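You operate a simulated robot arm through the tools that you are given. There is no shell and no other tool. Be economical: measure what you need, move in short steps, check, and stop when the job is done.

You run a simulated two-armed robot. Do the job below in one go: nothing can be reset, and whatever is moved stays where it is left.

JOB
Stack the three rings on the two spacers, largest at the bottom.
Fine: lay both spacers apart on the plywood top, the rings centred on them, smallest on top.
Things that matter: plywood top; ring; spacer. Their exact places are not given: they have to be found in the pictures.

Only the result counts: the job must be done as asked and must still hold three seconds after the hand-in. Knocking over, shifting, dropping, spilling or breaking anything else fails it.

ROBOT AND FRAMES
Two 7-joint arms with two-finger parallel grippers on one trunk, on a base that drives. Base frame: it is fixed to the floor where the robot stands at the start and does not move with it; the origin is under the middle of the robot, x ahead of it, y to its left, z up; the surface under the hand at the start is at about z = 570. Readings come in mm, rad, newtons and seconds.
The left shoulder is at the start at [50, 165, 880], the right one opposite. With the tool pointing down near the work surface each hand reaches from about 220 to 700 mm from the robot's upright axis, wherever it stands, measured 20 degrees to its own side. Places, roughly: plywood top [600, 300, 600]. Payload 3.91 kg a hand.
Tool frame (each hand has its own): the origin (TCP) lies between the finger pads and is the grasp point; the fingertips stand 30 mm ahead of it; z points along the fingers, y is the line along which they close. Largest opening 110 mm; finger width 20, thickness 10; the body of the gripper, 48 by 112 mm, starts 55 mm behind the TCP.
Orientation is that of the tool frame in the base frame, as a unit quaternion [w, x, y, z]. With the fingers straight down and closing along the base's y, the tool's x points along the base's -x, its y along +y and its z along -z.

CONTROLS
- The arms move only by the tool jog_arm. It takes "left_deltas", "right_deltas" or both (then of equal length, played together; a hand with none holds still); each is one flat list of numbers, 7 for each row, row after row: the opening, from 0 (shut) to 1 (fully open), then the shift along the tool's x, y, z in m, then the turn, a rotation vector about the tool's x, y, z in rad. In form: [fingers, x, y, z, wx, wy, wz, fingers, x, y, z, wx, wy, wz, ...]. A call has 1 to 8 rows; each row shifts and turns the commanded pose from where the row before left it, along the tool's axes as they then stand. Rows are played at 5 a second. More than 50 mm and 0.15 rad between two rows, or a gripper value outside its range, and nothing of the call is played. A pose out of reach is approached as far as the arm can. The call stops where the force on the tool passes 40 N (or 10 N more than at its start, if that is more) or the arm is blocked; 0.2 s more then pass. Each finger travels about 45 mm/s and halts on what it meets, pressing with about 37 N; the grip force reading is that of the motor and also rises with nothing between the fingers. The clock runs only during rows and for 0.2 s after the last one: add rows that do not move to give the fingers time. It gives the time, the measured TCP pose, the force on the tool (base axes), the opening and the grip force at its end, in the units of the frame above (readings bear some noise), with the torque about the TCP (base axes, N m) and any sound that the robot's microphone picked up, and new pictures: "show" is both (left out), scene, wrist or none (wrist: the cameras of the hands that moved).
- Cameras (640 x 400 px; columns grow to the right, rows downward): "scene" is now at [102.1, 50.5, 1051.6]; the picture's right is [0.54, -0.84, 0.00], its down [-0.51, -0.32, -0.80] and it looks along [0.67, 0.43, -0.60] (base axes); focal length 216 px, centre (320, 200). "left" rides on the left gripper at [72, -17, -103] in its tool frame; the picture's right is [0.23, 0.97, 0.00], its down [-0.76, 0.18, -0.62] and it looks along [-0.61, 0.14, 0.78] (tool axes); focal length 222 px, centre (320, 200). "right" rides on the right gripper at [72, 17, -103] in its tool frame; the picture's right is [-0.23, 0.97, 0.00], its down [-0.76, -0.18, -0.62] and it looks along [-0.61, -0.14, 0.78] (tool axes); focal length 222 px, centre (320, 200).
- raise_lower(by): slides the trunk up (or, below 0, down) by that many mm; the arms and the scene camera ride with it, the base frame stays. It gives what a move gives, with no picture.
- drive_base(legs): drives the robot by 1 to 6 legs, each [ahead, left, turn to the left] in mm, mm and rad, along the robot's own axes; the way and the turn of a leg run together, so that a leg with both is an arc; at most 1500 mm and 3.142 rad a leg. The arms and the cameras ride along, it lands a little off, and it stops where it bumps. It gives what a move gives, and a new picture of the scene camera.
- head_to(pan, tilt): turns the head with the scene camera to pan (to the left, within 1.396 rad either way) and tilt (down, from -0.506 to 1.204), counted from straight ahead of the robot. It gives what a move gives, and a new picture of the scene camera.
- locate(camera, pixels): there is no depth. For up to 12 entries [column, row, z] of the newest picture of that camera ("zoom" is the newest enlarged one), the place [x, y] in the base frame at which the ray of that pixel passes the height z, good to about 3 mm, but the place of the scene camera against the robot may be out by one fixed shift of up to 12 mm in any direction. The clock stands still meanwhile.
- close_up(camera, box): a new picture of the part [left, top, right, bottom] of that camera's present view, enlarged. The clock stands still meanwhile.
- sign_off(): hands the job in; it is judged then, once.

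Keep the steps short. Do not move on a guess: measure, check each grasp and each placing, and mend mistakes. In all there are 80 turns and 260 pictures (those below and enlarged ones count). Leave the grippers open and the arms clear of the work at the hand-in unless told otherwise, and finish with a single line.

The tools are called after "Request:" by a JSON object that holds its "method" and its "body". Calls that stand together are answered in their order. jog_arm: Moves the arms, as the interface text tells. Its arguments: {"type":"object","properties":{"left_deltas":{"type":"array","items":{"type":"number"}},"right_deltas":{"type":"array","items":{"type":"number"}},"show":{"type":"string","enum":["both","scene","wrist","none"]}},"required":[]} The other tools are called the same way: raise_lower (by) slides the trunk up or down; drive_base (legs) drives the base; head_to (pan, tilt) turns the head that bears the scene camera; locate (camera, pixels) gives the place at which the rays of pixels pass given heights; close_up (camera, box) takes an enlarged picture of a part of a camera's view; sign_off () hands the job in.

At the start:

```text
time_s: 0.0
left_tcp_pos: [283.0, 304.6, 908.6]
left_ee_rot: [0.0, -0.001, 1.0, 0.0]
left_ft_force: [0.2, 0.6, 0.1]
left_torque: [0.03, 0.01, 0.0]
left_opening: 109.8
left_finger_force: 0.0
right_tcp_pos: [416.2, 29.0, 846.9]
right_ee_rot: [-0.001, -0.001, 1.0, 0.0]
right_ft_force: [-0.5, 0.5, 0.1]
right_torque: [0.01, 0.01, 0.01]
right_opening: 110.0
right_finger_force: 0.0
trunk travel left (down, up): [-100.0, 403.0]
robot x, y, heading: [0.1, 1.9, 0.003]
head pan, tilt: [0.569, 0.644]
```

scene: 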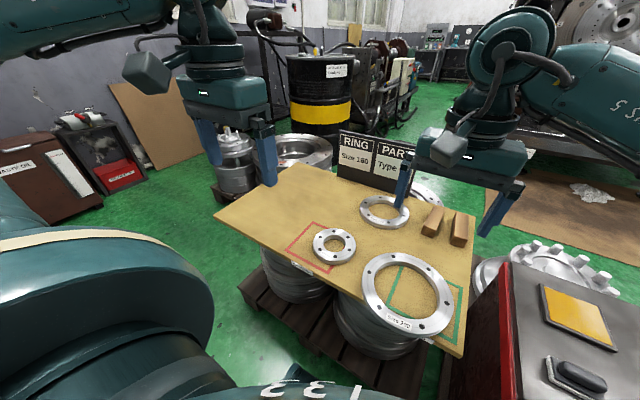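
right: 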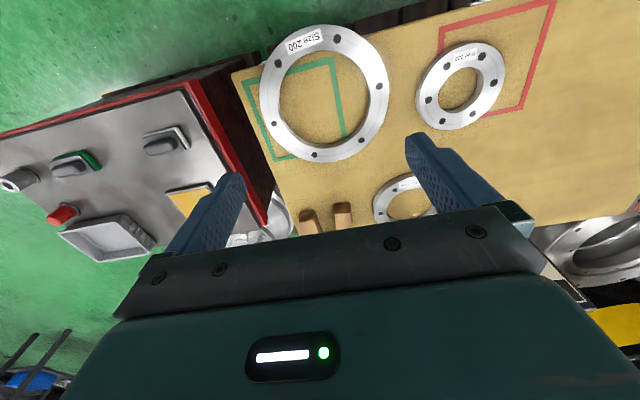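
left: 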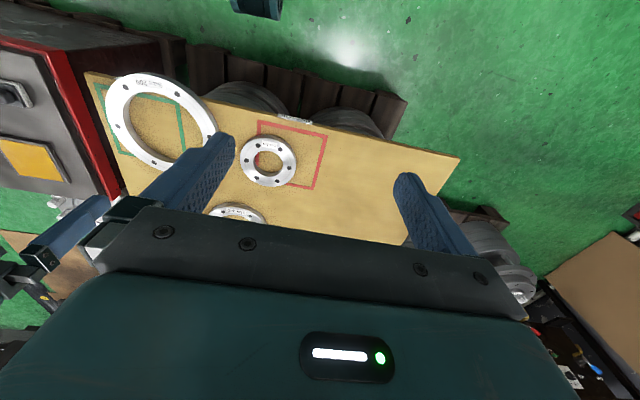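

I see three rings (large at about (408,293), small at (333,246), medium at (383,211)) and two wooden spacers at (432,220) and (460,228). First I enlarge the view to measure them.

Request:
{"method": "close_up", "body": {"camera": "scene", "box": [280, 180, 490, 350]}}

Request:
{"method": "close_up", "body": {"camera": "right", "box": [230, 0, 560, 240]}}

Request:
{"method": "locate", "body": {"camera": "scene", "pixels": [[333, 246, 600], [383, 211, 600], [408, 293, 600], [432, 220, 600], [460, 228, 600], [216, 214, 600], [293, 166, 600], [476, 216, 600], [462, 358, 600]]}}

Request:
{"method": "locate", "body": {"camera": "right", "pixels": [[325, 93, 600], [461, 86, 600], [410, 203, 600], [310, 222, 600], [343, 216, 600]]}}

```text
2.35 times, centred on (385, 265) of scene
```

zoom: 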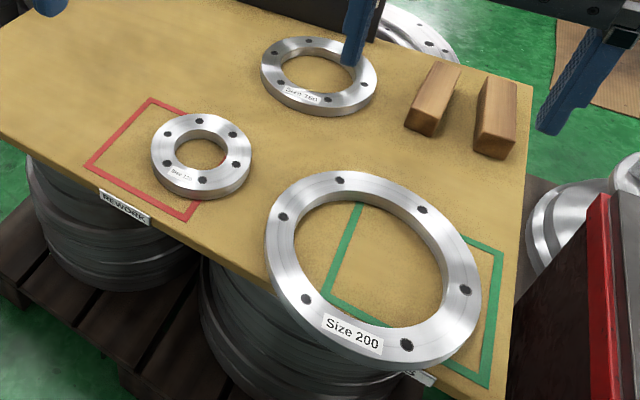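

```text
1.67 times, centred on (395, 120) of right
```

zoom: 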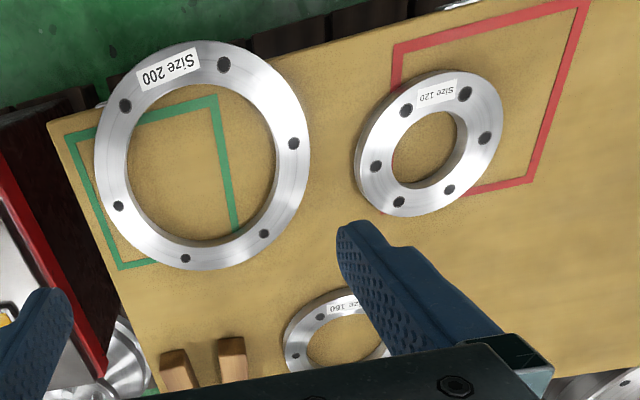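

```text
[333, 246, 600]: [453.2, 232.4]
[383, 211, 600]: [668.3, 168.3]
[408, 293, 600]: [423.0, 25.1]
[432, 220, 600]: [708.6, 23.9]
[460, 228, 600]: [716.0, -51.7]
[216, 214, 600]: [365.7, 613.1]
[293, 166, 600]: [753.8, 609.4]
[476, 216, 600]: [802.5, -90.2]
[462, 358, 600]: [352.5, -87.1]
```

```text
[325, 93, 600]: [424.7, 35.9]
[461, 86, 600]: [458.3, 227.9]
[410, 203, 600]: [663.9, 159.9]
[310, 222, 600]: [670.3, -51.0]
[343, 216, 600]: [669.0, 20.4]
```

I want the signs read and the table height found, so I enlarge the signs and the left view.

Request:
{"method": "close_up", "body": {"camera": "scene", "box": [320, 120, 480, 220]}}

Request:
{"method": "close_up", "body": {"camera": "left", "box": [80, 60, 400, 260]}}

Request:
{"method": "head_to", "body": {"pan": 0.2, "tilt": 0.9}}

```text
4.00 times, centred on (400, 170) of scene
```

zoom: 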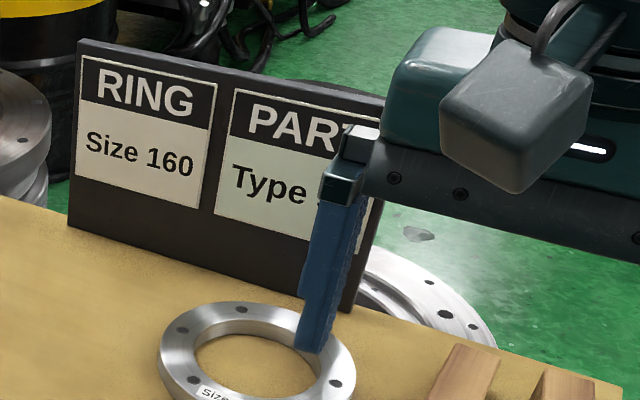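

```text
2.00 times, centred on (240, 160) of left
```

zoom: 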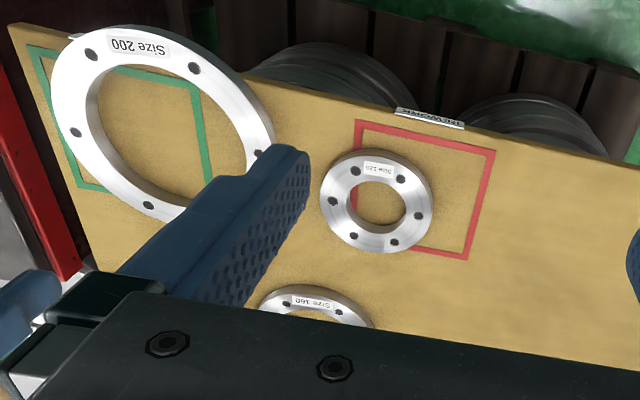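

```text
time_s: 0.8
left_tcp_pos: [284.2, 304.7, 908.7]
left_ee_rot: [0.001, 0.0, 1.0, 0.0]
left_ft_force: [0.0, 0.6, 0.5]
left_torque: [-0.02, 0.02, 0.01]
left_opening: 110.2
left_finger_force: 0.0
right_tcp_pos: [415.4, 29.6, 846.7]
right_ee_rot: [0.0, 0.001, 1.0, 0.0]
right_ft_force: [1.1, 0.0, 1.6]
right_torque: [-0.02, 0.02, 0.01]
right_opening: 109.8
right_finger_force: 0.1
trunk travel left (down, up): [-100.0, 403.0]
robot x, y, heading: [-3.0, -0.9, 0.004]
head pan, tilt: [0.201, 0.901]
```

scene: 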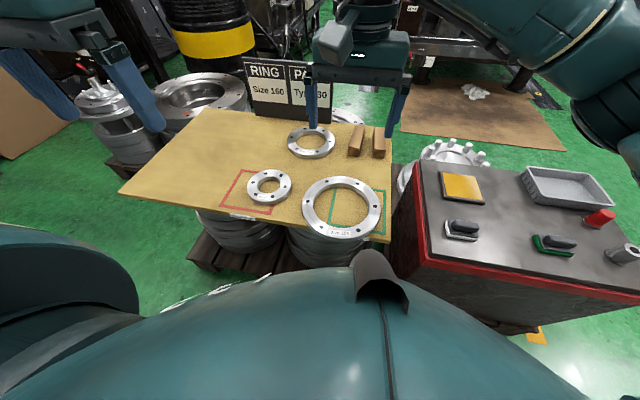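

Next I fix the table height by comparing the same table marks (red and green rectangle corners) in both wrist cameras.

Request:
{"method": "locate", "body": {"camera": "right", "pixels": [[520.7, 108.6, 570], [520.7, 108.6, 600], [333.3, 58.3, 570], [333.3, 58.3, 600], [236, 71, 600]]}}

Request:
{"method": "locate", "body": {"camera": "left", "pixels": [[313.5, 189, 570], [313.5, 189, 600], [177.5, 104, 570], [177.5, 104, 600]]}}

Request:
{"method": "locate", "body": {"camera": "scene", "pixels": [[271, 214, 570], [271, 214, 600], [330, 190, 570], [330, 190, 600], [389, 160, 600], [391, 240, 600]]}}

```text
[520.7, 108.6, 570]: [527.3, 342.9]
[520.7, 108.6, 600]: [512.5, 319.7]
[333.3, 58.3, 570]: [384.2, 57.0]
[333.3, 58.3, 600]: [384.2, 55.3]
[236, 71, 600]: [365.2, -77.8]
```

```text
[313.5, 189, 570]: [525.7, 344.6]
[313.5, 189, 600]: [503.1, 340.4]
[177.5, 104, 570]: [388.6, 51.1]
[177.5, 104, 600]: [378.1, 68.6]
```

```text
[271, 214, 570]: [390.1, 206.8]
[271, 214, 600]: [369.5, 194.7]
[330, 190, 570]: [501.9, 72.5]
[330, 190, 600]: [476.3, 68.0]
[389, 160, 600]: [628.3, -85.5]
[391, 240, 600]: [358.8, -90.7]
```

Table top is about z = 572. I move the right hand forward (base +x = tool −x) 180 mm to look straight down on the spacers and the medium ring.

Request:
{"method": "jog_arm", "body": {"right_deltas": [1, -0.045, 0, 0, 0, 0, 0, 1, -0.045, 0, 0, 0, 0, 0, 1, -0.045, 0, 0, 0, 0, 0, 1, -0.045, 0, 0, 0, 0, 0, 1, 0, 0, 0, 0, 0, 0], "show": "wrist"}}

Request:
{"method": "close_up", "body": {"camera": "right", "box": [220, 20, 480, 180]}}

```text
time_s: 2.0
left_tcp_pos: [282.3, 306.1, 908.2]
left_ee_rot: [0.001, 0.0, 1.0, 0.0]
left_ft_force: [-0.3, 0.2, 1.4]
left_torque: [-0.01, 0.01, 0.02]
left_opening: 110.0
left_finger_force: 0.1
right_tcp_pos: [583.0, 22.6, 844.0]
right_ee_rot: [-0.001, 0.0, 1.0, -0.002]
right_ft_force: [0.8, 0.0, 0.1]
right_torque: [-0.03, -0.02, -0.01]
right_opening: 110.1
right_finger_force: 0.1
right hand out of reach, approached as far as the arm can: row 4
trunk travel left (down, up): [-100.0, 403.0]
robot x, y, heading: [0.1, 1.8, -0.001]
head pan, tilt: [0.201, 0.901]
```

right: 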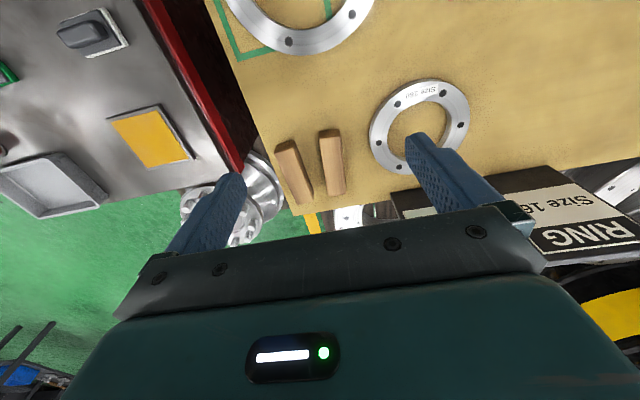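

```text
2.46 times, centred on (350, 100) of right
```

zoom: 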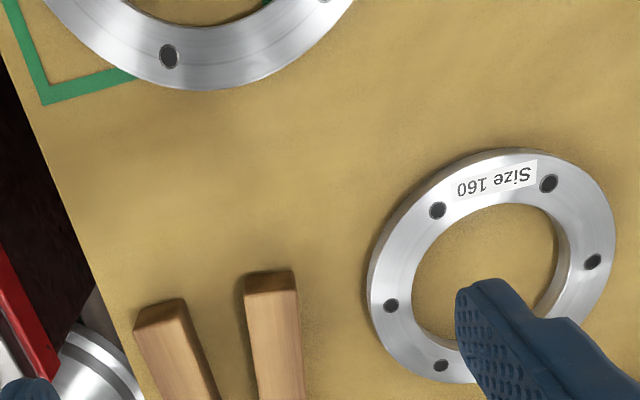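

Locating the spacer corners and the medium ring's rim from this view.

Request:
{"method": "locate", "body": {"camera": "zoom", "pixels": [[247, 273, 572], [294, 270, 572], [247, 292, 600], [297, 290, 600], [134, 309, 572], [181, 298, 572], [137, 329, 600], [188, 318, 600]]}}

Request:
{"method": "locate", "body": {"camera": "right", "pixels": [[325, 195, 600], [345, 193, 600], [297, 206, 600], [313, 201, 600], [419, 79, 590], [369, 143, 590], [470, 111, 590], [413, 175, 590]]}}

Request:
{"method": "close_up", "body": {"camera": "right", "box": [260, 110, 360, 220]}}

```text
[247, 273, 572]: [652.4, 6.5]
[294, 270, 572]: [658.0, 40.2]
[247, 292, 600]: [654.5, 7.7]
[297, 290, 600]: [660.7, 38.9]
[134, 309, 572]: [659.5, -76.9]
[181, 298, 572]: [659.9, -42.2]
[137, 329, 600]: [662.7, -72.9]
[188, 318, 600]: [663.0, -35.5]
```

```text
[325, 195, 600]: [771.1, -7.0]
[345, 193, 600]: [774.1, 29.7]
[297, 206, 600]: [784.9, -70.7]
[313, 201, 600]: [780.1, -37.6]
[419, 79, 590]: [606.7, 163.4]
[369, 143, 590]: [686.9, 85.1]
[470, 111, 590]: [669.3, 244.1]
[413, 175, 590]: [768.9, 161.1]
```

```text
3.64 times, centred on (310, 165) of right
```

zoom: 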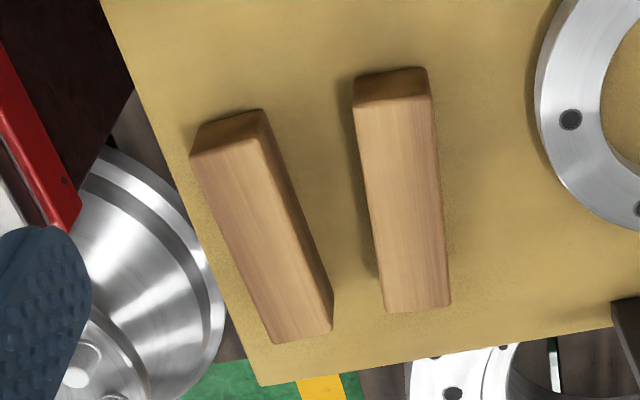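

The spacers (about 118×32×28 mm, centres near (714,17) and (720,−54)) are beyond reach from here. Before driving forward I look down to see the clearance to the pallet.

Request:
{"method": "head_to", "body": {"pan": 0.3, "tilt": 1.2}}

Request:
{"method": "head_to", "body": {"pan": 1.2, "tilt": 1.0}}

```text
time_s: 2.9
left_tcp_pos: [282.9, 305.1, 908.6]
left_ee_rot: [0.0, 0.0, 1.0, 0.0]
left_ft_force: [0.6, -0.1, -0.2]
left_torque: [-0.02, 0.02, -0.04]
left_opening: 110.0
left_finger_force: 0.1
right_tcp_pos: [584.9, 22.5, 844.5]
right_ee_rot: [0.0, 0.0, 1.0, 0.0]
right_ft_force: [0.1, 0.6, 0.7]
right_torque: [0.0, -0.02, 0.01]
right_opening: 110.1
right_finger_force: 0.1
trunk travel left (down, up): [-100.0, 403.0]
robot x, y, heading: [1.6, -1.1, -0.0]
head pan, tilt: [0.3, 1.201]
```

scene: 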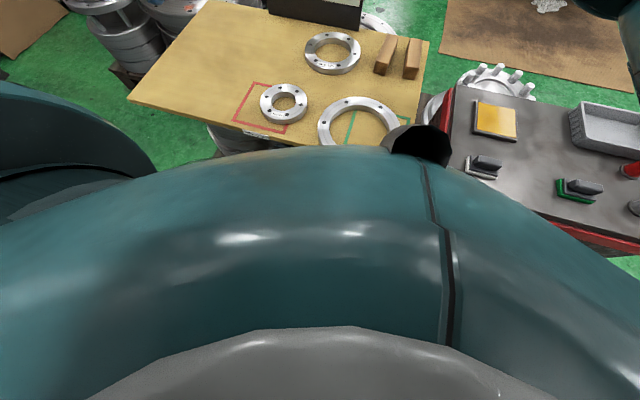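

```text
time_s: 4.0
left_tcp_pos: [282.9, 304.9, 909.0]
left_ee_rot: [-0.001, 0.001, 1.0, 0.001]
left_ft_force: [0.3, -0.2, -0.1]
left_torque: [-0.02, -0.01, -0.02]
left_opening: 110.1
left_finger_force: 0.1
right_tcp_pos: [583.7, 21.0, 842.7]
right_ee_rot: [-0.001, 0.0, 1.0, 0.0]
right_ft_force: [-0.6, -1.1, -0.2]
right_torque: [0.01, -0.02, 0.03]
right_opening: 109.8
right_finger_force: 0.0
trunk travel left (down, up): [-100.0, 403.0]
robot x, y, heading: [-1.4, -1.5, 0.003]
head pan, tilt: [1.201, 1.0]
```

scene: 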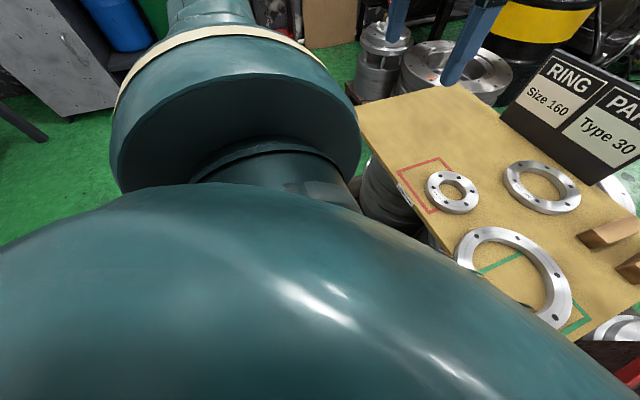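

The chest hides the base. I tilt the left hand back about 0.75 rad so that its camera sees the floor between base and pallet.

Request:
{"method": "jog_arm", "body": {"left_deltas": [1, 0, 0, 0, 0, 0.15, 0, 1, 0, 0, 0, 0, 0.15, 0, 1, 0, 0, 0, 0, 0.15, 0, 1, 0, 0, 0, 0, 0.15, 0, 1, 0, 0, 0, 0, 0.15, 0, 1, 0, 0, 0, 0, 0, 0], "show": "wrist"}}

```text
time_s: 5.5
left_tcp_pos: [282.9, 306.4, 907.6]
left_ee_rot: [-0.366, 0.0, 0.93, -0.001]
left_ft_force: [-0.4, 0.2, -0.3]
left_torque: [0.01, 0.01, 0.01]
left_opening: 110.1
left_finger_force: 0.1
right_tcp_pos: [584.3, 21.6, 844.6]
right_ee_rot: [0.0, 0.0, 1.0, 0.0]
right_ft_force: [1.0, 0.1, -0.3]
right_torque: [-0.02, 0.0, -0.03]
right_opening: 110.0
right_finger_force: 0.0
trunk travel left (down, up): [-100.0, 403.0]
robot x, y, heading: [0.2, -0.0, -0.003]
head pan, tilt: [1.201, 1.0]
```

left: 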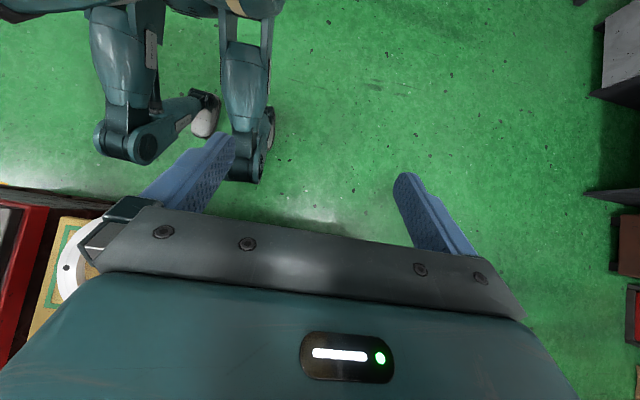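

I see the robot's leg fronts near (248,180) and (128,160). Locating them and the dark edge near (60,195).

Request:
{"method": "locate", "body": {"camera": "left", "pixels": [[248, 181, 80], [265, 150, 80], [130, 162, 80], [60, 193, 0], [60, 193, 100], [10, 187, 0], [100, 203, 100]]}}

Request:
{"method": "close_up", "body": {"camera": "left", "box": [0, 60, 300, 260]}}

```text
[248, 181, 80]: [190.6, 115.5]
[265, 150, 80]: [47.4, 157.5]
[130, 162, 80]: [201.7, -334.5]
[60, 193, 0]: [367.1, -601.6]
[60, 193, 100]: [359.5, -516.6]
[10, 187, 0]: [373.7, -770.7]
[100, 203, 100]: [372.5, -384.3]
```

```text
2.00 times, centred on (150, 160) of left
```

zoom: 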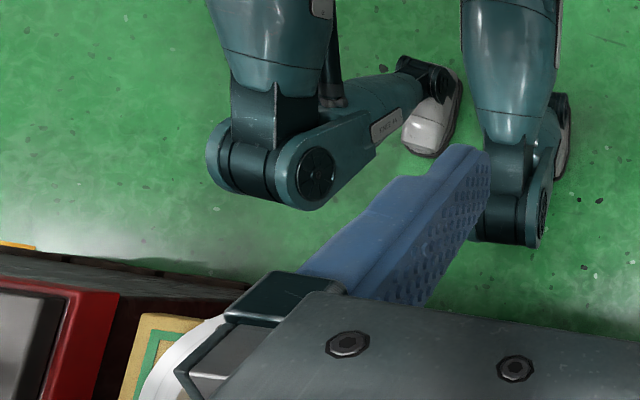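

Knees front at about x = 225 (height ~350), table edge at x ≈ 365, so driving 100 mm ahead is free. First I level the left hand again.

Request:
{"method": "jog_arm", "body": {"left_deltas": [1, 0, 0, 0, 0, -0.15, 0, 1, 0, 0, 0, 0, -0.15, 0, 1, 0, 0, 0, 0, -0.15, 0, 1, 0, 0, 0, 0, -0.15, 0, 1, 0, 0, 0, 0, -0.15, 0, 1, 0, 0, 0, 0, 0, 0], "show": "none"}}

Request:
{"method": "head_to", "body": {"pan": 0.15, "tilt": 0.75}}

Request:
{"method": "drive_base", "body": {"legs": [[100, 0, 0]]}}

```text
time_s: 6.8
left_tcp_pos: [284.0, 304.7, 908.9]
left_ee_rot: [0.001, 0.0, 1.0, 0.0]
left_ft_force: [0.4, 0.1, 0.0]
left_torque: [-0.01, 0.03, -0.03]
left_opening: 109.7
left_finger_force: 0.0
right_tcp_pos: [583.2, 21.4, 844.6]
right_ee_rot: [0.0, 0.0, 1.0, -0.001]
right_ft_force: [-0.6, 0.7, 0.2]
right_torque: [0.0, -0.01, -0.02]
right_opening: 110.1
right_finger_force: 0.1
trunk travel left (down, up): [-100.0, 403.0]
robot x, y, heading: [-0.5, 4.1, -0.004]
head pan, tilt: [1.201, 1.0]
```

```text
time_s: 8.2
left_tcp_pos: [283.3, 305.3, 908.7]
left_ee_rot: [0.0, 0.0, 1.0, 0.0]
left_ft_force: [0.3, 0.6, 0.0]
left_torque: [-0.05, -0.01, 0.03]
left_opening: 110.1
left_finger_force: 0.1
right_tcp_pos: [583.7, 20.7, 844.2]
right_ee_rot: [0.0, 0.0, 1.0, 0.0]
right_ft_force: [1.3, -0.6, -0.6]
right_torque: [0.02, 0.02, -0.01]
right_opening: 110.1
right_finger_force: 0.1
trunk travel left (down, up): [-100.0, 403.0]
robot x, y, heading: [-2.1, 0.2, -0.0]
head pan, tilt: [0.15, 0.75]
```

scene: 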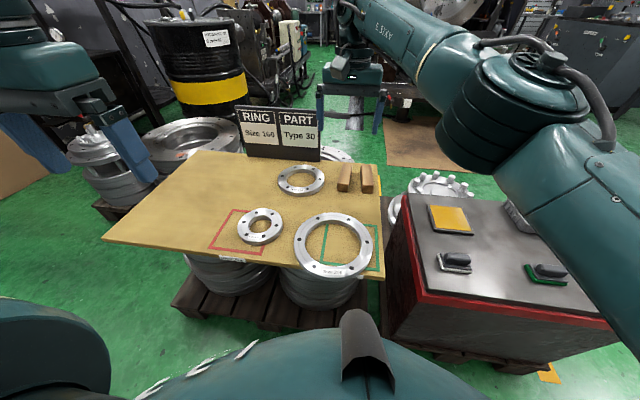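

```text
time_s: 9.4
left_tcp_pos: [350.2, 304.1, 908.1]
left_ee_rot: [0.001, 0.0, 1.0, 0.0]
left_ft_force: [-0.6, -0.1, 0.3]
left_torque: [0.0, -0.01, -0.01]
left_opening: 110.0
left_finger_force: 0.0
right_tcp_pos: [649.2, 22.4, 845.6]
right_ee_rot: [0.001, 0.0, 1.0, 0.0]
right_ft_force: [0.2, 0.7, -0.5]
right_torque: [-0.04, -0.02, 0.01]
right_opening: 110.1
right_finger_force: 0.1
trunk travel left (down, up): [-100.0, 403.0]
robot x, y, heading: [64.0, -5.8, 0.0]
head pan, tilt: [0.15, 0.75]
stopped in leg 1: the robot was blocked; the commanded pose is now the measured one
```

scene: 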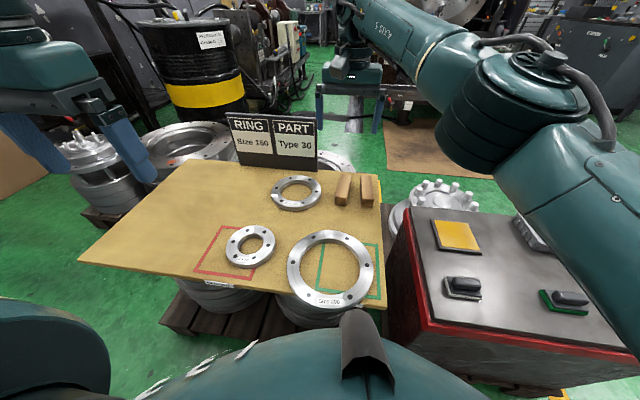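

The drive stopped at x = 64 (bumped gently). That gives enough reach for the near halves of the spacers. I move the right hand over spacer A ((720,−54)) at z ≈ 720 for a close measurement.

Request:
{"method": "jog_arm", "body": {"right_deltas": [1, 0, -0.04, 0.02, 0, 0, 0, 1, 0, -0.04, 0.025, 0, 0, 0, 1, 0, 0, 0.045, 0, 0, 0, 1, 0, 0, 0.04, 0, 0, 0, 1, 0, 0, 0, 0, 0, 0], "show": "wrist"}}

Request:
{"method": "close_up", "body": {"camera": "right", "box": [240, 20, 460, 220]}}

```text
time_s: 10.6
left_tcp_pos: [347.9, 303.3, 908.7]
left_ee_rot: [0.0, 0.0, 1.0, 0.0]
left_ft_force: [-0.5, 0.8, -0.3]
left_torque: [0.01, 0.0, 0.03]
left_opening: 110.0
left_finger_force: 0.0
right_tcp_pos: [648.2, -56.6, 714.1]
right_ee_rot: [0.002, 0.0, 1.0, -0.001]
right_ft_force: [-0.2, 0.4, 0.6]
right_torque: [0.01, -0.02, 0.01]
right_opening: 109.9
right_finger_force: 0.1
trunk travel left (down, up): [-100.0, 403.0]
robot x, y, heading: [65.3, -1.7, -0.006]
head pan, tilt: [0.15, 0.75]
```

right: 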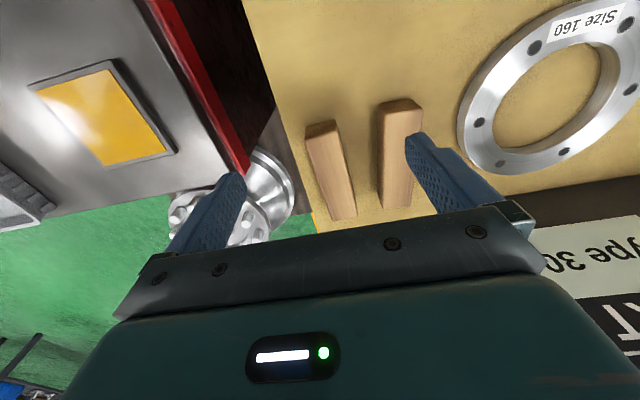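

```text
2.00 times, centred on (350, 120) of right
```

zoom: 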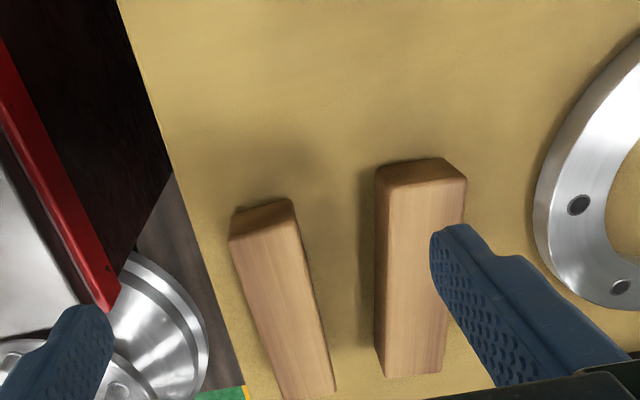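

Request:
{"method": "locate", "body": {"camera": "zoom", "pixels": [[231, 239, 602], [297, 222, 602], [282, 399, 602], [335, 390, 602], [235, 209, 572], [290, 198, 572], [377, 194, 602], [467, 182, 602], [379, 374, 602], [440, 374, 602], [380, 168, 572], [444, 158, 572]]}}

```text
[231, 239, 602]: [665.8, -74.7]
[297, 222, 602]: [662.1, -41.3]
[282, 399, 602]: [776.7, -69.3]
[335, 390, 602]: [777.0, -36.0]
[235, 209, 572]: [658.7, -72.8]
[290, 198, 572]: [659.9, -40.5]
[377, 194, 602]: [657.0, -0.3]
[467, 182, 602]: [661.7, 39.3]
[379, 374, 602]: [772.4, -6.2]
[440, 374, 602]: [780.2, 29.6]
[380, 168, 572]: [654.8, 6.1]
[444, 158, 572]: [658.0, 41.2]
```

Checking the cabinet's height and corner near spacer A, using its far red corner in both cameras.

Request:
{"method": "locate", "body": {"camera": "right", "pixels": [[246, 173, 500], [246, 173, 550], [246, 173, 600], [246, 173, 650]]}}

Request:
{"method": "locate", "body": {"camera": "scene", "pixels": [[402, 208, 500], [402, 208, 550], [402, 208, 600], [402, 208, 650], [386, 303, 572]]}}

Request:
{"method": "close_up", "body": {"camera": "scene", "box": [320, 160, 480, 260]}}

```text
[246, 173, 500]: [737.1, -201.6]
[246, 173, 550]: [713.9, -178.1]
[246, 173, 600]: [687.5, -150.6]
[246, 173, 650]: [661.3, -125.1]
```

```text
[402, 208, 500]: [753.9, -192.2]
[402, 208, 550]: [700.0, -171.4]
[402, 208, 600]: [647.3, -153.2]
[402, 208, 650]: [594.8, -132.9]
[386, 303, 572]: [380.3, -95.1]
```

```text
4.00 times, centred on (400, 210) of scene
```

zoom: 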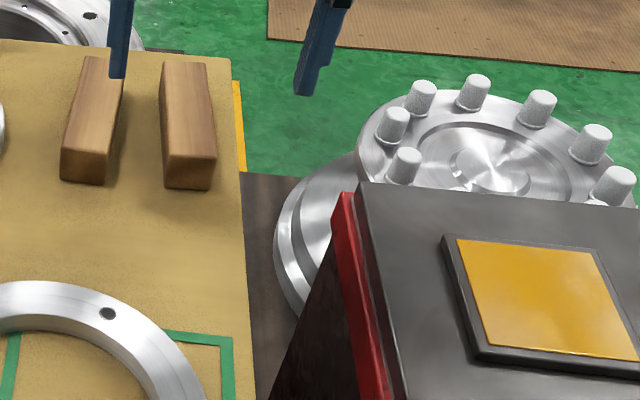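

The cabinet top is below the table level, so it does not interfere. Now I narrow the right gripper to ~66 mm, go to x = 700 and descend to z ≈ 608 over spacer A.

Request:
{"method": "jog_arm", "body": {"right_deltas": [0.6, -0.026, 0.0, 0, 0, 0, 0, 0.6, -0.026, 0, 0, 0, 0, 0, 0.6, 0, 0, 0.04, 0, 0, 0, 0.6, 0, 0, 0.04, 0, 0, 0, 0.6, 0, 0, 0.025, 0, 0, 0, 0.6, 0, 0, 0, 0, 0, 0], "show": "both"}}

```text
time_s: 12.0
left_tcp_pos: [349.1, 305.0, 909.6]
left_ee_rot: [0.001, 0.0, 1.0, 0.0]
left_ft_force: [-0.3, 0.0, 0.0]
left_torque: [0.0, 0.02, 0.01]
left_opening: 110.0
left_finger_force: 0.0
right_tcp_pos: [697.4, -58.5, 611.0]
right_ee_rot: [0.0, -0.001, 1.0, -0.001]
right_ft_force: [-0.9, 1.1, 0.9]
right_torque: [-0.01, -0.01, 0.05]
right_opening: 66.3
right_finger_force: 0.1
right hand out of reach, approached as far as the arm can: row 5
trunk travel left (down, up): [-100.0, 403.0]
robot x, y, heading: [67.0, 1.3, 0.0]
head pan, tilt: [0.15, 0.75]
```

scene: 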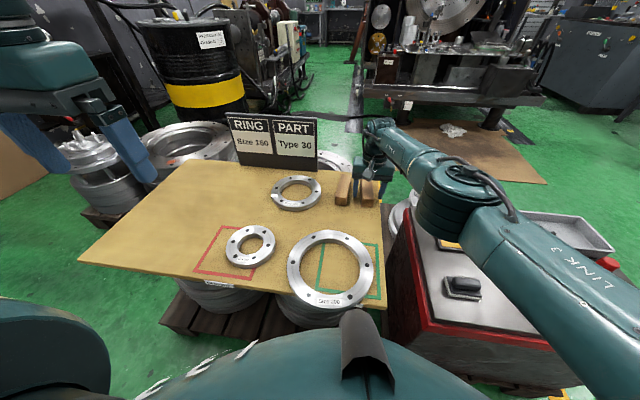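
right: 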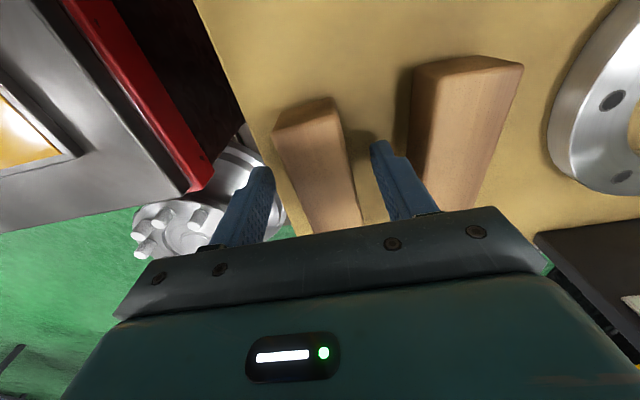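

Fingers straddle spacer A. I close.

Request:
{"method": "jog_arm", "body": {"right_deltas": [0, 0, 0, 0, 0, 0, 0, 0, 0, 0, 0, 0, 0, 0, 0, 0, 0, 0, 0, 0, 0, 0, 0, 0, 0, 0, 0, 0], "show": "wrist"}}

```text
time_s: 13.0
left_tcp_pos: [349.1, 305.0, 909.0]
left_ee_rot: [0.001, 0.0, 1.0, 0.0]
left_ft_force: [0.5, 0.0, 0.3]
left_torque: [-0.01, 0.01, 0.05]
left_opening: 110.1
left_finger_force: 0.0
right_tcp_pos: [696.8, -58.9, 609.9]
right_ee_rot: [0.001, -0.001, 1.0, 0.0]
right_ft_force: [0.0, 0.3, -0.2]
right_torque: [0.05, 0.05, -0.01]
right_opening: 35.5
right_finger_force: 36.3
trunk travel left (down, up): [-100.0, 403.0]
robot x, y, heading: [66.4, 0.1, 0.003]
head pan, tilt: [0.15, 0.75]
```

right: 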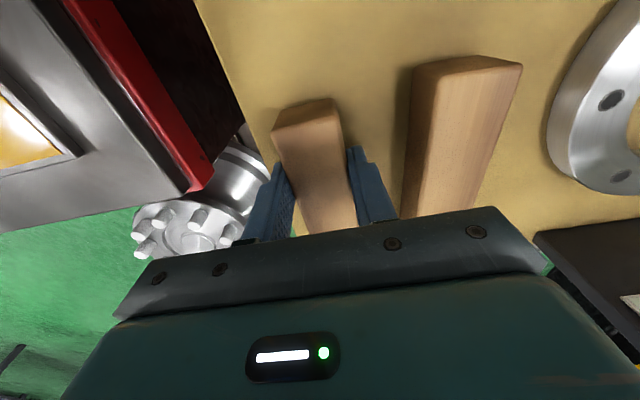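

Spacer A is held (35.5 mm, 36 N). I lift 135 mm and draw the hand back to make room for the left hand.

Request:
{"method": "jog_arm", "body": {"right_deltas": [0, 0, 0, -0.045, 0, 0, 0, 0, 0, 0, -0.045, 0, 0, 0, 0, 0, 0, -0.045, 0, 0, 0, 0, 0.045, -0.02, 0, 0, 0, 0, 0, 0.045, -0.02, 0, 0, 0, 0, 0, 0.045, -0.02, 0, 0, 0, 0, 0, 0.045, -0.02, 0, 0, 0, 0, 0, 0, 0, 0, 0, 0, 0], "show": "wrist"}}

```text
time_s: 14.8
left_tcp_pos: [349.8, 304.5, 909.4]
left_ee_rot: [0.001, 0.0, 1.0, 0.0]
left_ft_force: [0.2, -0.2, 0.8]
left_torque: [0.0, -0.04, -0.02]
left_opening: 110.0
left_finger_force: 0.1
right_tcp_pos: [700.1, -56.5, 747.9]
right_ee_rot: [0.001, 0.0, 1.0, -0.001]
right_ft_force: [-0.1, 0.5, -0.7]
right_torque: [0.02, 0.02, -0.01]
right_opening: 35.3
right_finger_force: 36.5
right hand out of reach, approached as far as the arm can: row 4, 5, 6, 7
trunk travel left (down, up): [-100.0, 403.0]
robot x, y, heading: [64.6, -5.5, 0.001]
head pan, tilt: [0.15, 0.75]
```

right: 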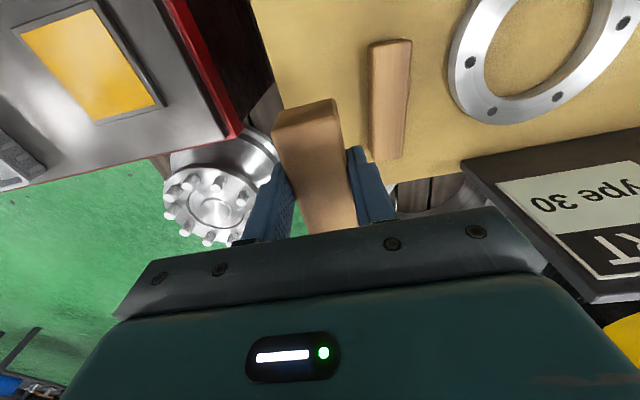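

The retreat with a sideways part was not reached. I retry a plain backward retreat.

Request:
{"method": "jog_arm", "body": {"right_deltas": [0, 0.03, 0, 0, 0, 0, 0, 0, 0.03, 0, 0, 0, 0, 0, 0, 0.03, 0, 0, 0, 0, 0], "show": "none"}}

```text
time_s: 15.6
left_tcp_pos: [350.0, 303.7, 909.8]
left_ee_rot: [0.002, 0.0, 1.0, 0.0]
left_ft_force: [-0.7, -0.5, 0.6]
left_torque: [-0.03, -0.03, -0.03]
left_opening: 110.0
left_finger_force: 0.1
right_tcp_pos: [699.3, -56.6, 746.2]
right_ee_rot: [0.0, -0.001, 1.0, 0.0]
right_ft_force: [0.4, -0.6, -1.9]
right_torque: [-0.02, 0.03, -0.03]
right_opening: 35.5
right_finger_force: 36.8
right hand out of reach, approached as far as the arm can: row 1, 2, 3
trunk travel left (down, up): [-100.0, 403.0]
robot x, y, heading: [64.4, 1.3, -0.003]
head pan, tilt: [0.15, 0.75]
```

Stuck near full stretch. I try combining a small descent with a backward motion.

Request:
{"method": "jog_arm", "body": {"right_deltas": [0, 0, 0, 0.03, 0, 0, 0, 0, 0.01, 0, 0.03, 0, 0, 0, 0, 0.03, 0, 0, 0, 0, 0, 0, 0.03, 0, 0, 0, 0, 0], "show": "none"}}

```text
time_s: 16.6
left_tcp_pos: [348.7, 304.4, 908.4]
left_ee_rot: [0.001, 0.0, 1.0, 0.0]
left_ft_force: [-0.3, -0.2, -0.3]
left_torque: [0.0, 0.0, 0.02]
left_opening: 109.9
left_finger_force: 0.0
right_tcp_pos: [700.9, -54.8, 704.9]
right_ee_rot: [0.0, -0.001, 1.0, 0.0]
right_ft_force: [-1.3, -0.7, -0.7]
right_torque: [0.05, 0.04, 0.0]
right_opening: 35.3
right_finger_force: 36.7
right hand out of reach, approached as far as the arm can: row 2, 3, 4
trunk travel left (down, up): [-100.0, 403.0]
robot x, y, heading: [66.3, 2.4, -0.0]
head pan, tilt: [0.15, 0.75]
```

Request:
{"method": "jog_arm", "body": {"right_deltas": [0, 0, 0.02, 0, 0, 0, 0, 0, 0.02, 0.02, 0, 0, 0, 0, 0, 0.02, 0, 0, 0, 0, 0], "show": "none"}}

```text
time_s: 17.4
left_tcp_pos: [349.6, 303.6, 908.6]
left_ee_rot: [0.001, 0.0, 1.0, 0.0]
left_ft_force: [0.5, 0.0, 0.3]
left_torque: [0.02, -0.03, -0.02]
left_opening: 110.0
left_finger_force: 0.2
right_tcp_pos: [692.2, -28.5, 705.1]
right_ee_rot: [0.0, 0.0, 1.0, 0.0]
right_ft_force: [-0.4, 0.4, -0.5]
right_torque: [0.01, 0.04, -0.01]
right_opening: 35.5
right_finger_force: 36.7
right hand out of reach, approached as far as the arm can: row 1, 2, 3
trunk travel left (down, up): [-100.0, 403.0]
robot x, y, heading: [62.4, 0.3, -0.001]
head pan, tilt: [0.15, 0.75]
```

Request:
{"method": "jog_arm", "body": {"right_deltas": [0, 0.01, 0.01, 0, 0, 0, 0, 0, 0.015, 0.01, 0, 0, 0, 0, 0, 0.02, 0.01, 0, 0, 0, 0, 0, 0.02, 0, 0, 0, 0, 0, 0, 0.02, 0, 0, 0, 0, 0, 0, 0.02, 0, 0, 0, 0, 0], "show": "scene"}}

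```text
time_s: 18.8
left_tcp_pos: [350.1, 303.6, 909.0]
left_ee_rot: [0.0, 0.0, 1.0, 0.0]
left_ft_force: [0.6, 0.0, -0.6]
left_torque: [0.01, 0.01, 0.01]
left_opening: 110.0
left_finger_force: 0.1
right_tcp_pos: [685.1, -11.6, 706.4]
right_ee_rot: [-0.001, -0.002, 1.0, -0.001]
right_ft_force: [-0.5, -0.6, -1.1]
right_torque: [-0.02, 0.03, -0.02]
right_opening: 35.5
right_finger_force: 37.3
right hand out of reach, approached as far as the arm can: row 1, 2, 3, 4, 5, 6
trunk travel left (down, up): [-100.0, 403.0]
robot x, y, heading: [63.3, 2.3, 0.001]
head pan, tilt: [0.15, 0.75]
```

scene: 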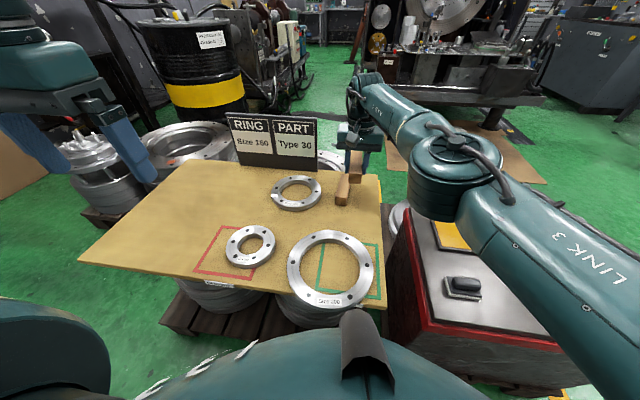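

The hand only slides along an arc: the arm is at full stretch. I try a wrist turn plus retreat, with a rise, to bend the elbow out of it.

Request:
{"method": "jog_arm", "body": {"right_deltas": [0, 0, 0, -0.03, 0, 0, 0, 0, 0, 0, -0.03, 0, 0, 0, 0, 0, 0, -0.04, 0, 0, 0, 0, 0, 0, -0.04, 0, 0, 0, 0, 0, 0, -0.04, 0, 0, 0], "show": "none"}}

Request:
{"method": "jog_arm", "body": {"right_deltas": [0, 0.05, 0, 0, 0, 0, 0, 0, 0.05, 0, 0, 0, 0, 0, 0, 0.05, 0, 0, 0, 0, 0], "show": "none"}}

```text
time_s: 20.0
left_tcp_pos: [348.8, 304.8, 908.7]
left_ee_rot: [0.0, 0.0, 1.0, 0.0]
left_ft_force: [0.1, 0.7, 0.3]
left_torque: [0.01, 0.01, 0.0]
left_opening: 110.1
left_finger_force: 0.1
right_tcp_pos: [659.0, -10.7, 862.2]
right_ee_rot: [0.001, 0.0, 1.0, 0.0]
right_ft_force: [-0.7, 1.0, -2.0]
right_torque: [-0.02, 0.01, 0.01]
right_opening: 35.5
right_finger_force: 36.9
right hand out of reach, approached as far as the arm can: row 2, 3, 4, 5
trunk travel left (down, up): [-100.0, 403.0]
robot x, y, heading: [66.7, -0.5, 0.001]
head pan, tilt: [0.15, 0.75]
```

```text
time_s: 20.8
left_tcp_pos: [349.6, 304.0, 908.5]
left_ee_rot: [0.001, 0.0, 1.0, 0.0]
left_ft_force: [-0.1, -0.4, -0.7]
left_torque: [0.01, 0.01, 0.01]
left_opening: 109.9
left_finger_force: 0.1
right_tcp_pos: [511.2, -10.2, 860.9]
right_ee_rot: [0.0, 0.0, 1.0, 0.0]
right_ft_force: [0.3, 0.2, -0.7]
right_torque: [0.0, 0.02, 0.01]
right_opening: 35.5
right_finger_force: 37.5
trunk travel left (down, up): [-100.0, 403.0]
robot x, y, heading: [62.8, -0.3, -0.001]
head pan, tilt: [0.15, 0.75]
```

Freed by rising. I set the right hand aside (toward −y) and bring the left hand toward spacer B at the same time.

Request:
{"method": "jog_arm", "body": {"right_deltas": [0, 0.03, -0.03, 0, 0, 0, 0, 0, 0.03, -0.03, 0, 0, 0, 0, 0, 0.02, -0.03, 0, 0, 0, 0, 0, 0.0, -0.02, 0, 0, 0, 0, 0, 0, 0, 0, 0, 0, 0, 0, 0, 0, 0, 0, 0, 0, 0, 0, 0, 0, 0, 0, 0, 0, 0, 0, 0, 0, 0, 0], "left_deltas": [1, -0.03, -0.01, 0, 0, 0, 0, 1, -0.0375, -0.02, 0, 0, 0, 0, 1, -0.0375, -0.032, 0, 0, 0, 0, 1, -0.0375, -0.032, 0, 0, 0, 0, 1, -0.0375, -0.032, 0, 0, 0, 0, 1, -0.0375, -0.032, 0, 0, 0, 0, 0.6, -0.02, -0.045, 0, 0, 0, 0, 0.6, -0.0, -0.045, 0, 0, 0, 0], "show": "scene"}}

```text
time_s: 22.6
left_tcp_pos: [538.6, 161.6, 904.5]
left_ee_rot: [0.002, 0.0, 1.0, 0.0]
left_ft_force: [0.0, -0.5, 0.0]
left_torque: [0.01, 0.02, 0.0]
left_opening: 65.9
left_finger_force: 0.1
left hand out of reach, approached as far as the arm can: row 6, 7, 8
right_tcp_pos: [429.3, -120.3, 863.6]
right_ee_rot: [0.001, -0.001, 1.0, 0.0]
right_ft_force: [0.3, -0.1, -0.7]
right_torque: [-0.03, 0.04, -0.02]
right_opening: 35.3
right_finger_force: 37.4
trunk travel left (down, up): [-100.0, 403.0]
robot x, y, heading: [64.1, 0.5, -0.001]
head pan, tilt: [0.15, 0.75]
```

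scene: 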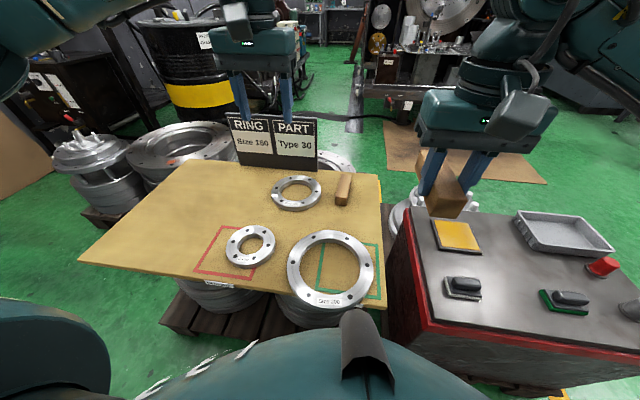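

Too high to reach farther; I lower the left hand to z ≈ 760 and then look.

Request:
{"method": "jog_arm", "body": {"left_deltas": [0.6, 0, 0, 0.045, 0, 0, 0, 0.6, 0, 0, 0.045, 0, 0, 0, 0.6, 0, 0, 0.045, 0, 0, 0, 0.6, -0.02, -0.035, 0, 0, 0, 0, 0.6, -0.02, -0.035, 0, 0, 0, 0, 0.6, -0.02, -0.035, 0, 0, 0, 0, 0.6, -0.02, -0.03, 0, 0, 0, 0], "show": "none"}}

```text
time_s: 24.2
left_tcp_pos: [544.6, 140.9, 773.5]
left_ee_rot: [0.001, 0.0, 1.0, -0.001]
left_ft_force: [-0.3, -0.2, -0.4]
left_torque: [0.04, -0.01, 0.0]
left_opening: 66.0
left_finger_force: 0.1
left hand out of reach, approached as far as the arm can: row 4, 5, 6, 7
right_tcp_pos: [429.6, -120.9, 863.2]
right_ee_rot: [0.001, -0.001, 1.0, 0.0]
right_ft_force: [0.1, -0.1, -0.9]
right_torque: [0.0, 0.01, -0.01]
right_opening: 35.4
right_finger_force: 36.7
trunk travel left (down, up): [-100.0, 403.0]
robot x, y, heading: [65.6, -2.0, 0.004]
head pan, tilt: [0.15, 0.75]
```

I test which direction limits the left arm with small separate moves: first inward, then forward, then down.

Request:
{"method": "jog_arm", "body": {"left_deltas": [0.6, 0, -0.03, 0, 0, 0, 0], "show": "none"}}

Request:
{"method": "jog_arm", "body": {"left_deltas": [0.6, 0.03, 0, 0, 0, 0, 0, 0.6, 0.03, -0.03, 0, 0, 0, 0], "show": "none"}}

Request:
{"method": "jog_arm", "body": {"left_deltas": [0.6, 0, -0.03, 0, 0, 0, 0, 0.6, 0, -0.03, 0, 0, 0, 0], "show": "both"}}

```text
time_s: 24.6
left_tcp_pos: [530.6, 130.3, 773.2]
left_ee_rot: [0.002, 0.0, 1.0, -0.001]
left_ft_force: [0.4, -0.1, 0.0]
left_torque: [-0.02, -0.04, -0.02]
left_opening: 65.9
left_finger_force: 0.0
left hand out of reach, approached as far as the arm can: row 1
right_tcp_pos: [428.1, -120.4, 863.5]
right_ee_rot: [0.0, -0.001, 1.0, 0.0]
right_ft_force: [0.6, 0.3, -2.6]
right_torque: [0.01, 0.02, -0.01]
right_opening: 35.4
right_finger_force: 37.3
trunk travel left (down, up): [-100.0, 403.0]
robot x, y, heading: [66.9, -1.7, 0.002]
head pan, tilt: [0.15, 0.75]
```

```text
time_s: 25.2
left_tcp_pos: [470.3, 104.3, 772.6]
left_ee_rot: [0.001, 0.0, 1.0, 0.0]
left_ft_force: [0.2, 0.0, -0.9]
left_torque: [0.0, 0.0, 0.04]
left_opening: 66.1
left_finger_force: 0.1
right_tcp_pos: [430.0, -121.0, 862.0]
right_ee_rot: [0.001, -0.001, 1.0, 0.0]
right_ft_force: [0.4, 0.1, -0.4]
right_torque: [0.0, -0.01, -0.03]
right_opening: 35.2
right_finger_force: 36.5
trunk travel left (down, up): [-100.0, 403.0]
robot x, y, heading: [67.0, 1.3, 0.001]
head pan, tilt: [0.15, 0.75]
```

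```text
time_s: 25.8
left_tcp_pos: [458.8, 96.9, 774.9]
left_ee_rot: [0.002, 0.001, 1.0, -0.001]
left_ft_force: [0.5, -0.4, 0.3]
left_torque: [-0.04, 0.02, -0.01]
left_opening: 66.0
left_finger_force: 0.1
left hand out of reach, approached as far as the arm can: row 1, 2
right_tcp_pos: [429.0, -120.6, 863.4]
right_ee_rot: [0.0, -0.001, 1.0, 0.0]
right_ft_force: [0.4, 1.1, -0.7]
right_torque: [-0.01, 0.02, 0.0]
right_opening: 35.4
right_finger_force: 36.5
trunk travel left (down, up): [-100.0, 403.0]
robot x, y, heading: [64.9, 1.4, -0.003]
head pan, tilt: [0.15, 0.75]
```

scene: 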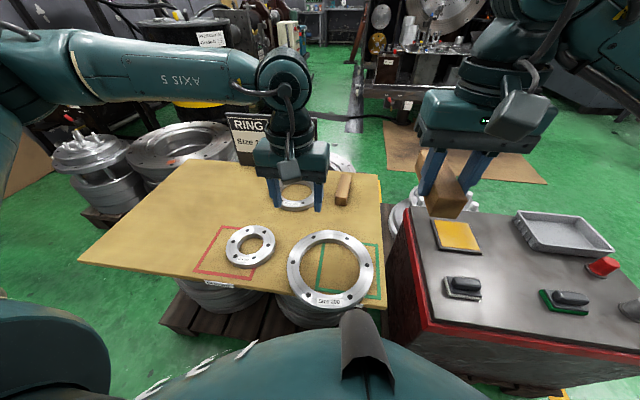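
left: 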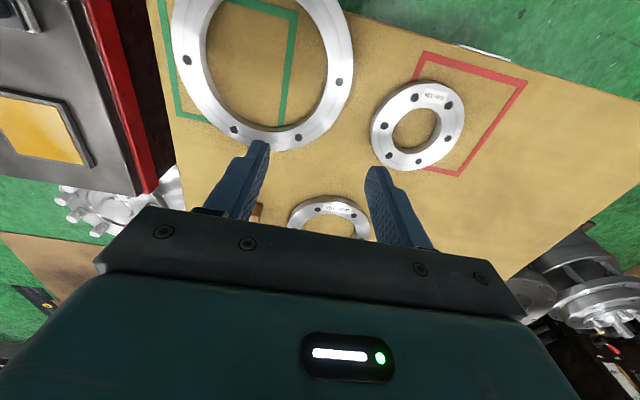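

The left arm cannot go inward of about 15° left of the robot's axis, while the right arm can. So the right hand will carry both spacers, to a free place around (460, 420), and the robot drives left for it. First I check what stands to the left.

Request:
{"method": "head_to", "body": {"pan": 1.1, "tilt": 0.5}}

```text
time_s: 27.0
left_tcp_pos: [459.4, 98.0, 774.3]
left_ee_rot: [0.001, 0.001, 1.0, 0.0]
left_ft_force: [0.0, -0.1, -0.1]
left_torque: [-0.01, 0.01, 0.03]
left_opening: 65.6
left_finger_force: 0.1
right_tcp_pos: [429.4, -121.7, 863.8]
right_ee_rot: [0.001, 0.0, 1.0, 0.0]
right_ft_force: [-0.1, 0.1, 0.1]
right_torque: [-0.01, 0.04, -0.01]
right_opening: 35.4
right_finger_force: 37.1
trunk travel left (down, up): [-100.0, 403.0]
robot x, y, heading: [66.3, 2.4, 0.0]
head pan, tilt: [1.1, 0.499]
```

scene: 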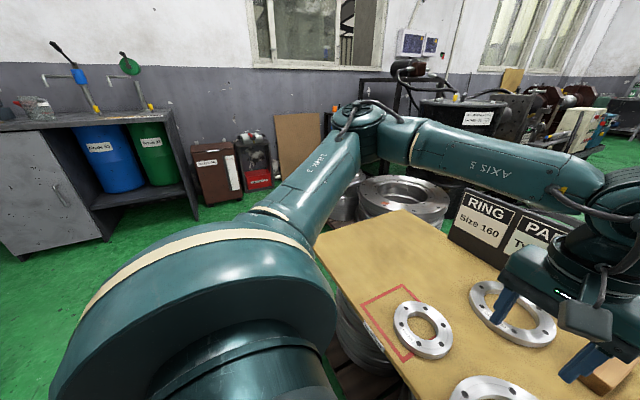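

Free floor for over a metre. I back off 15 mm and drive 470 mm left.

Request:
{"method": "drive_base", "body": {"legs": [[-15, 0, 0], [0, 470, 0]]}}

Request:
{"method": "head_to", "body": {"pan": -0.2, "tilt": 0.8}}

```text
time_s: 31.9
left_tcp_pos: [442.7, 555.2, 775.3]
left_ee_rot: [0.001, -0.001, 1.0, -0.001]
left_ft_force: [-0.6, 0.2, 0.7]
left_torque: [-0.03, 0.0, 0.03]
left_opening: 66.1
left_finger_force: 0.0
right_tcp_pos: [413.7, 337.2, 862.2]
right_ee_rot: [0.001, -0.002, 1.0, 0.0]
right_ft_force: [0.3, -0.3, -0.9]
right_torque: [0.0, 0.02, 0.02]
right_opening: 35.3
right_finger_force: 36.7
trunk travel left (down, up): [-100.0, 403.0]
robot x, y, heading: [48.8, 459.1, 0.004]
head pan, tilt: [1.1, 0.499]
```

scene: 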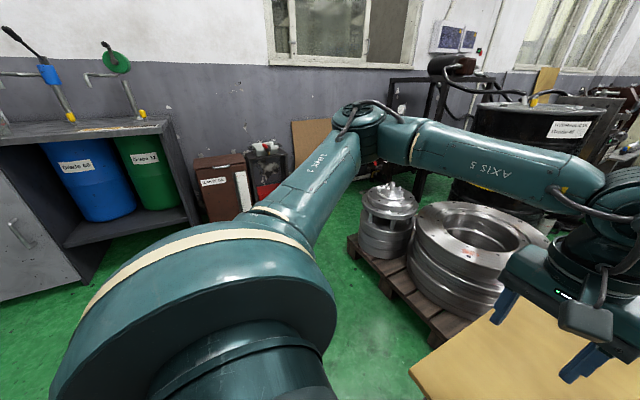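

```text
time_s: 33.4
left_tcp_pos: [442.9, 555.7, 775.7]
left_ee_rot: [0.001, -0.002, 1.0, -0.001]
left_ft_force: [0.1, -0.2, -0.2]
left_torque: [-0.02, -0.02, 0.0]
left_opening: 65.9
left_finger_force: 0.1
right_tcp_pos: [414.7, 336.3, 863.2]
right_ee_rot: [0.002, -0.002, 1.0, 0.0]
right_ft_force: [-0.5, -0.7, -0.5]
right_torque: [0.04, 0.04, 0.02]
right_opening: 35.4
right_finger_force: 36.9
trunk travel left (down, up): [-100.0, 403.0]
robot x, y, heading: [47.9, 452.9, 0.005]
head pan, tilt: [-0.201, 0.799]
```

scene: 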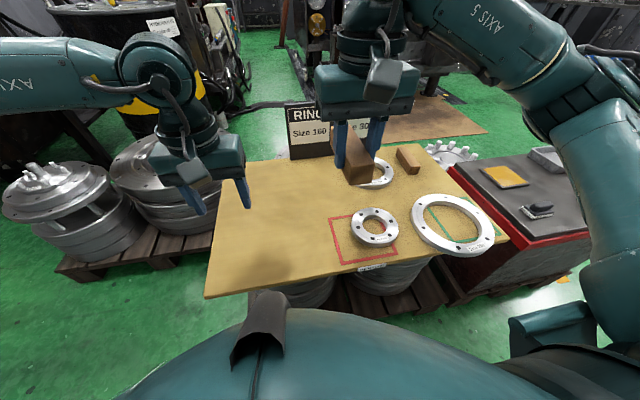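

I measure the free area: table front edge and small ring in this view.

Request:
{"method": "locate", "body": {"camera": "scene", "pixels": [[205, 297, 572], [330, 277, 572], [221, 180, 572], [375, 228, 592], [337, 217, 572], [344, 264, 572]]}}

```text
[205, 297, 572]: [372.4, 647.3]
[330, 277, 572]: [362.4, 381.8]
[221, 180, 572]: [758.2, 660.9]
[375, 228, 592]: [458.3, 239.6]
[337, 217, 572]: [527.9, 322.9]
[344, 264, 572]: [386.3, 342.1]
```

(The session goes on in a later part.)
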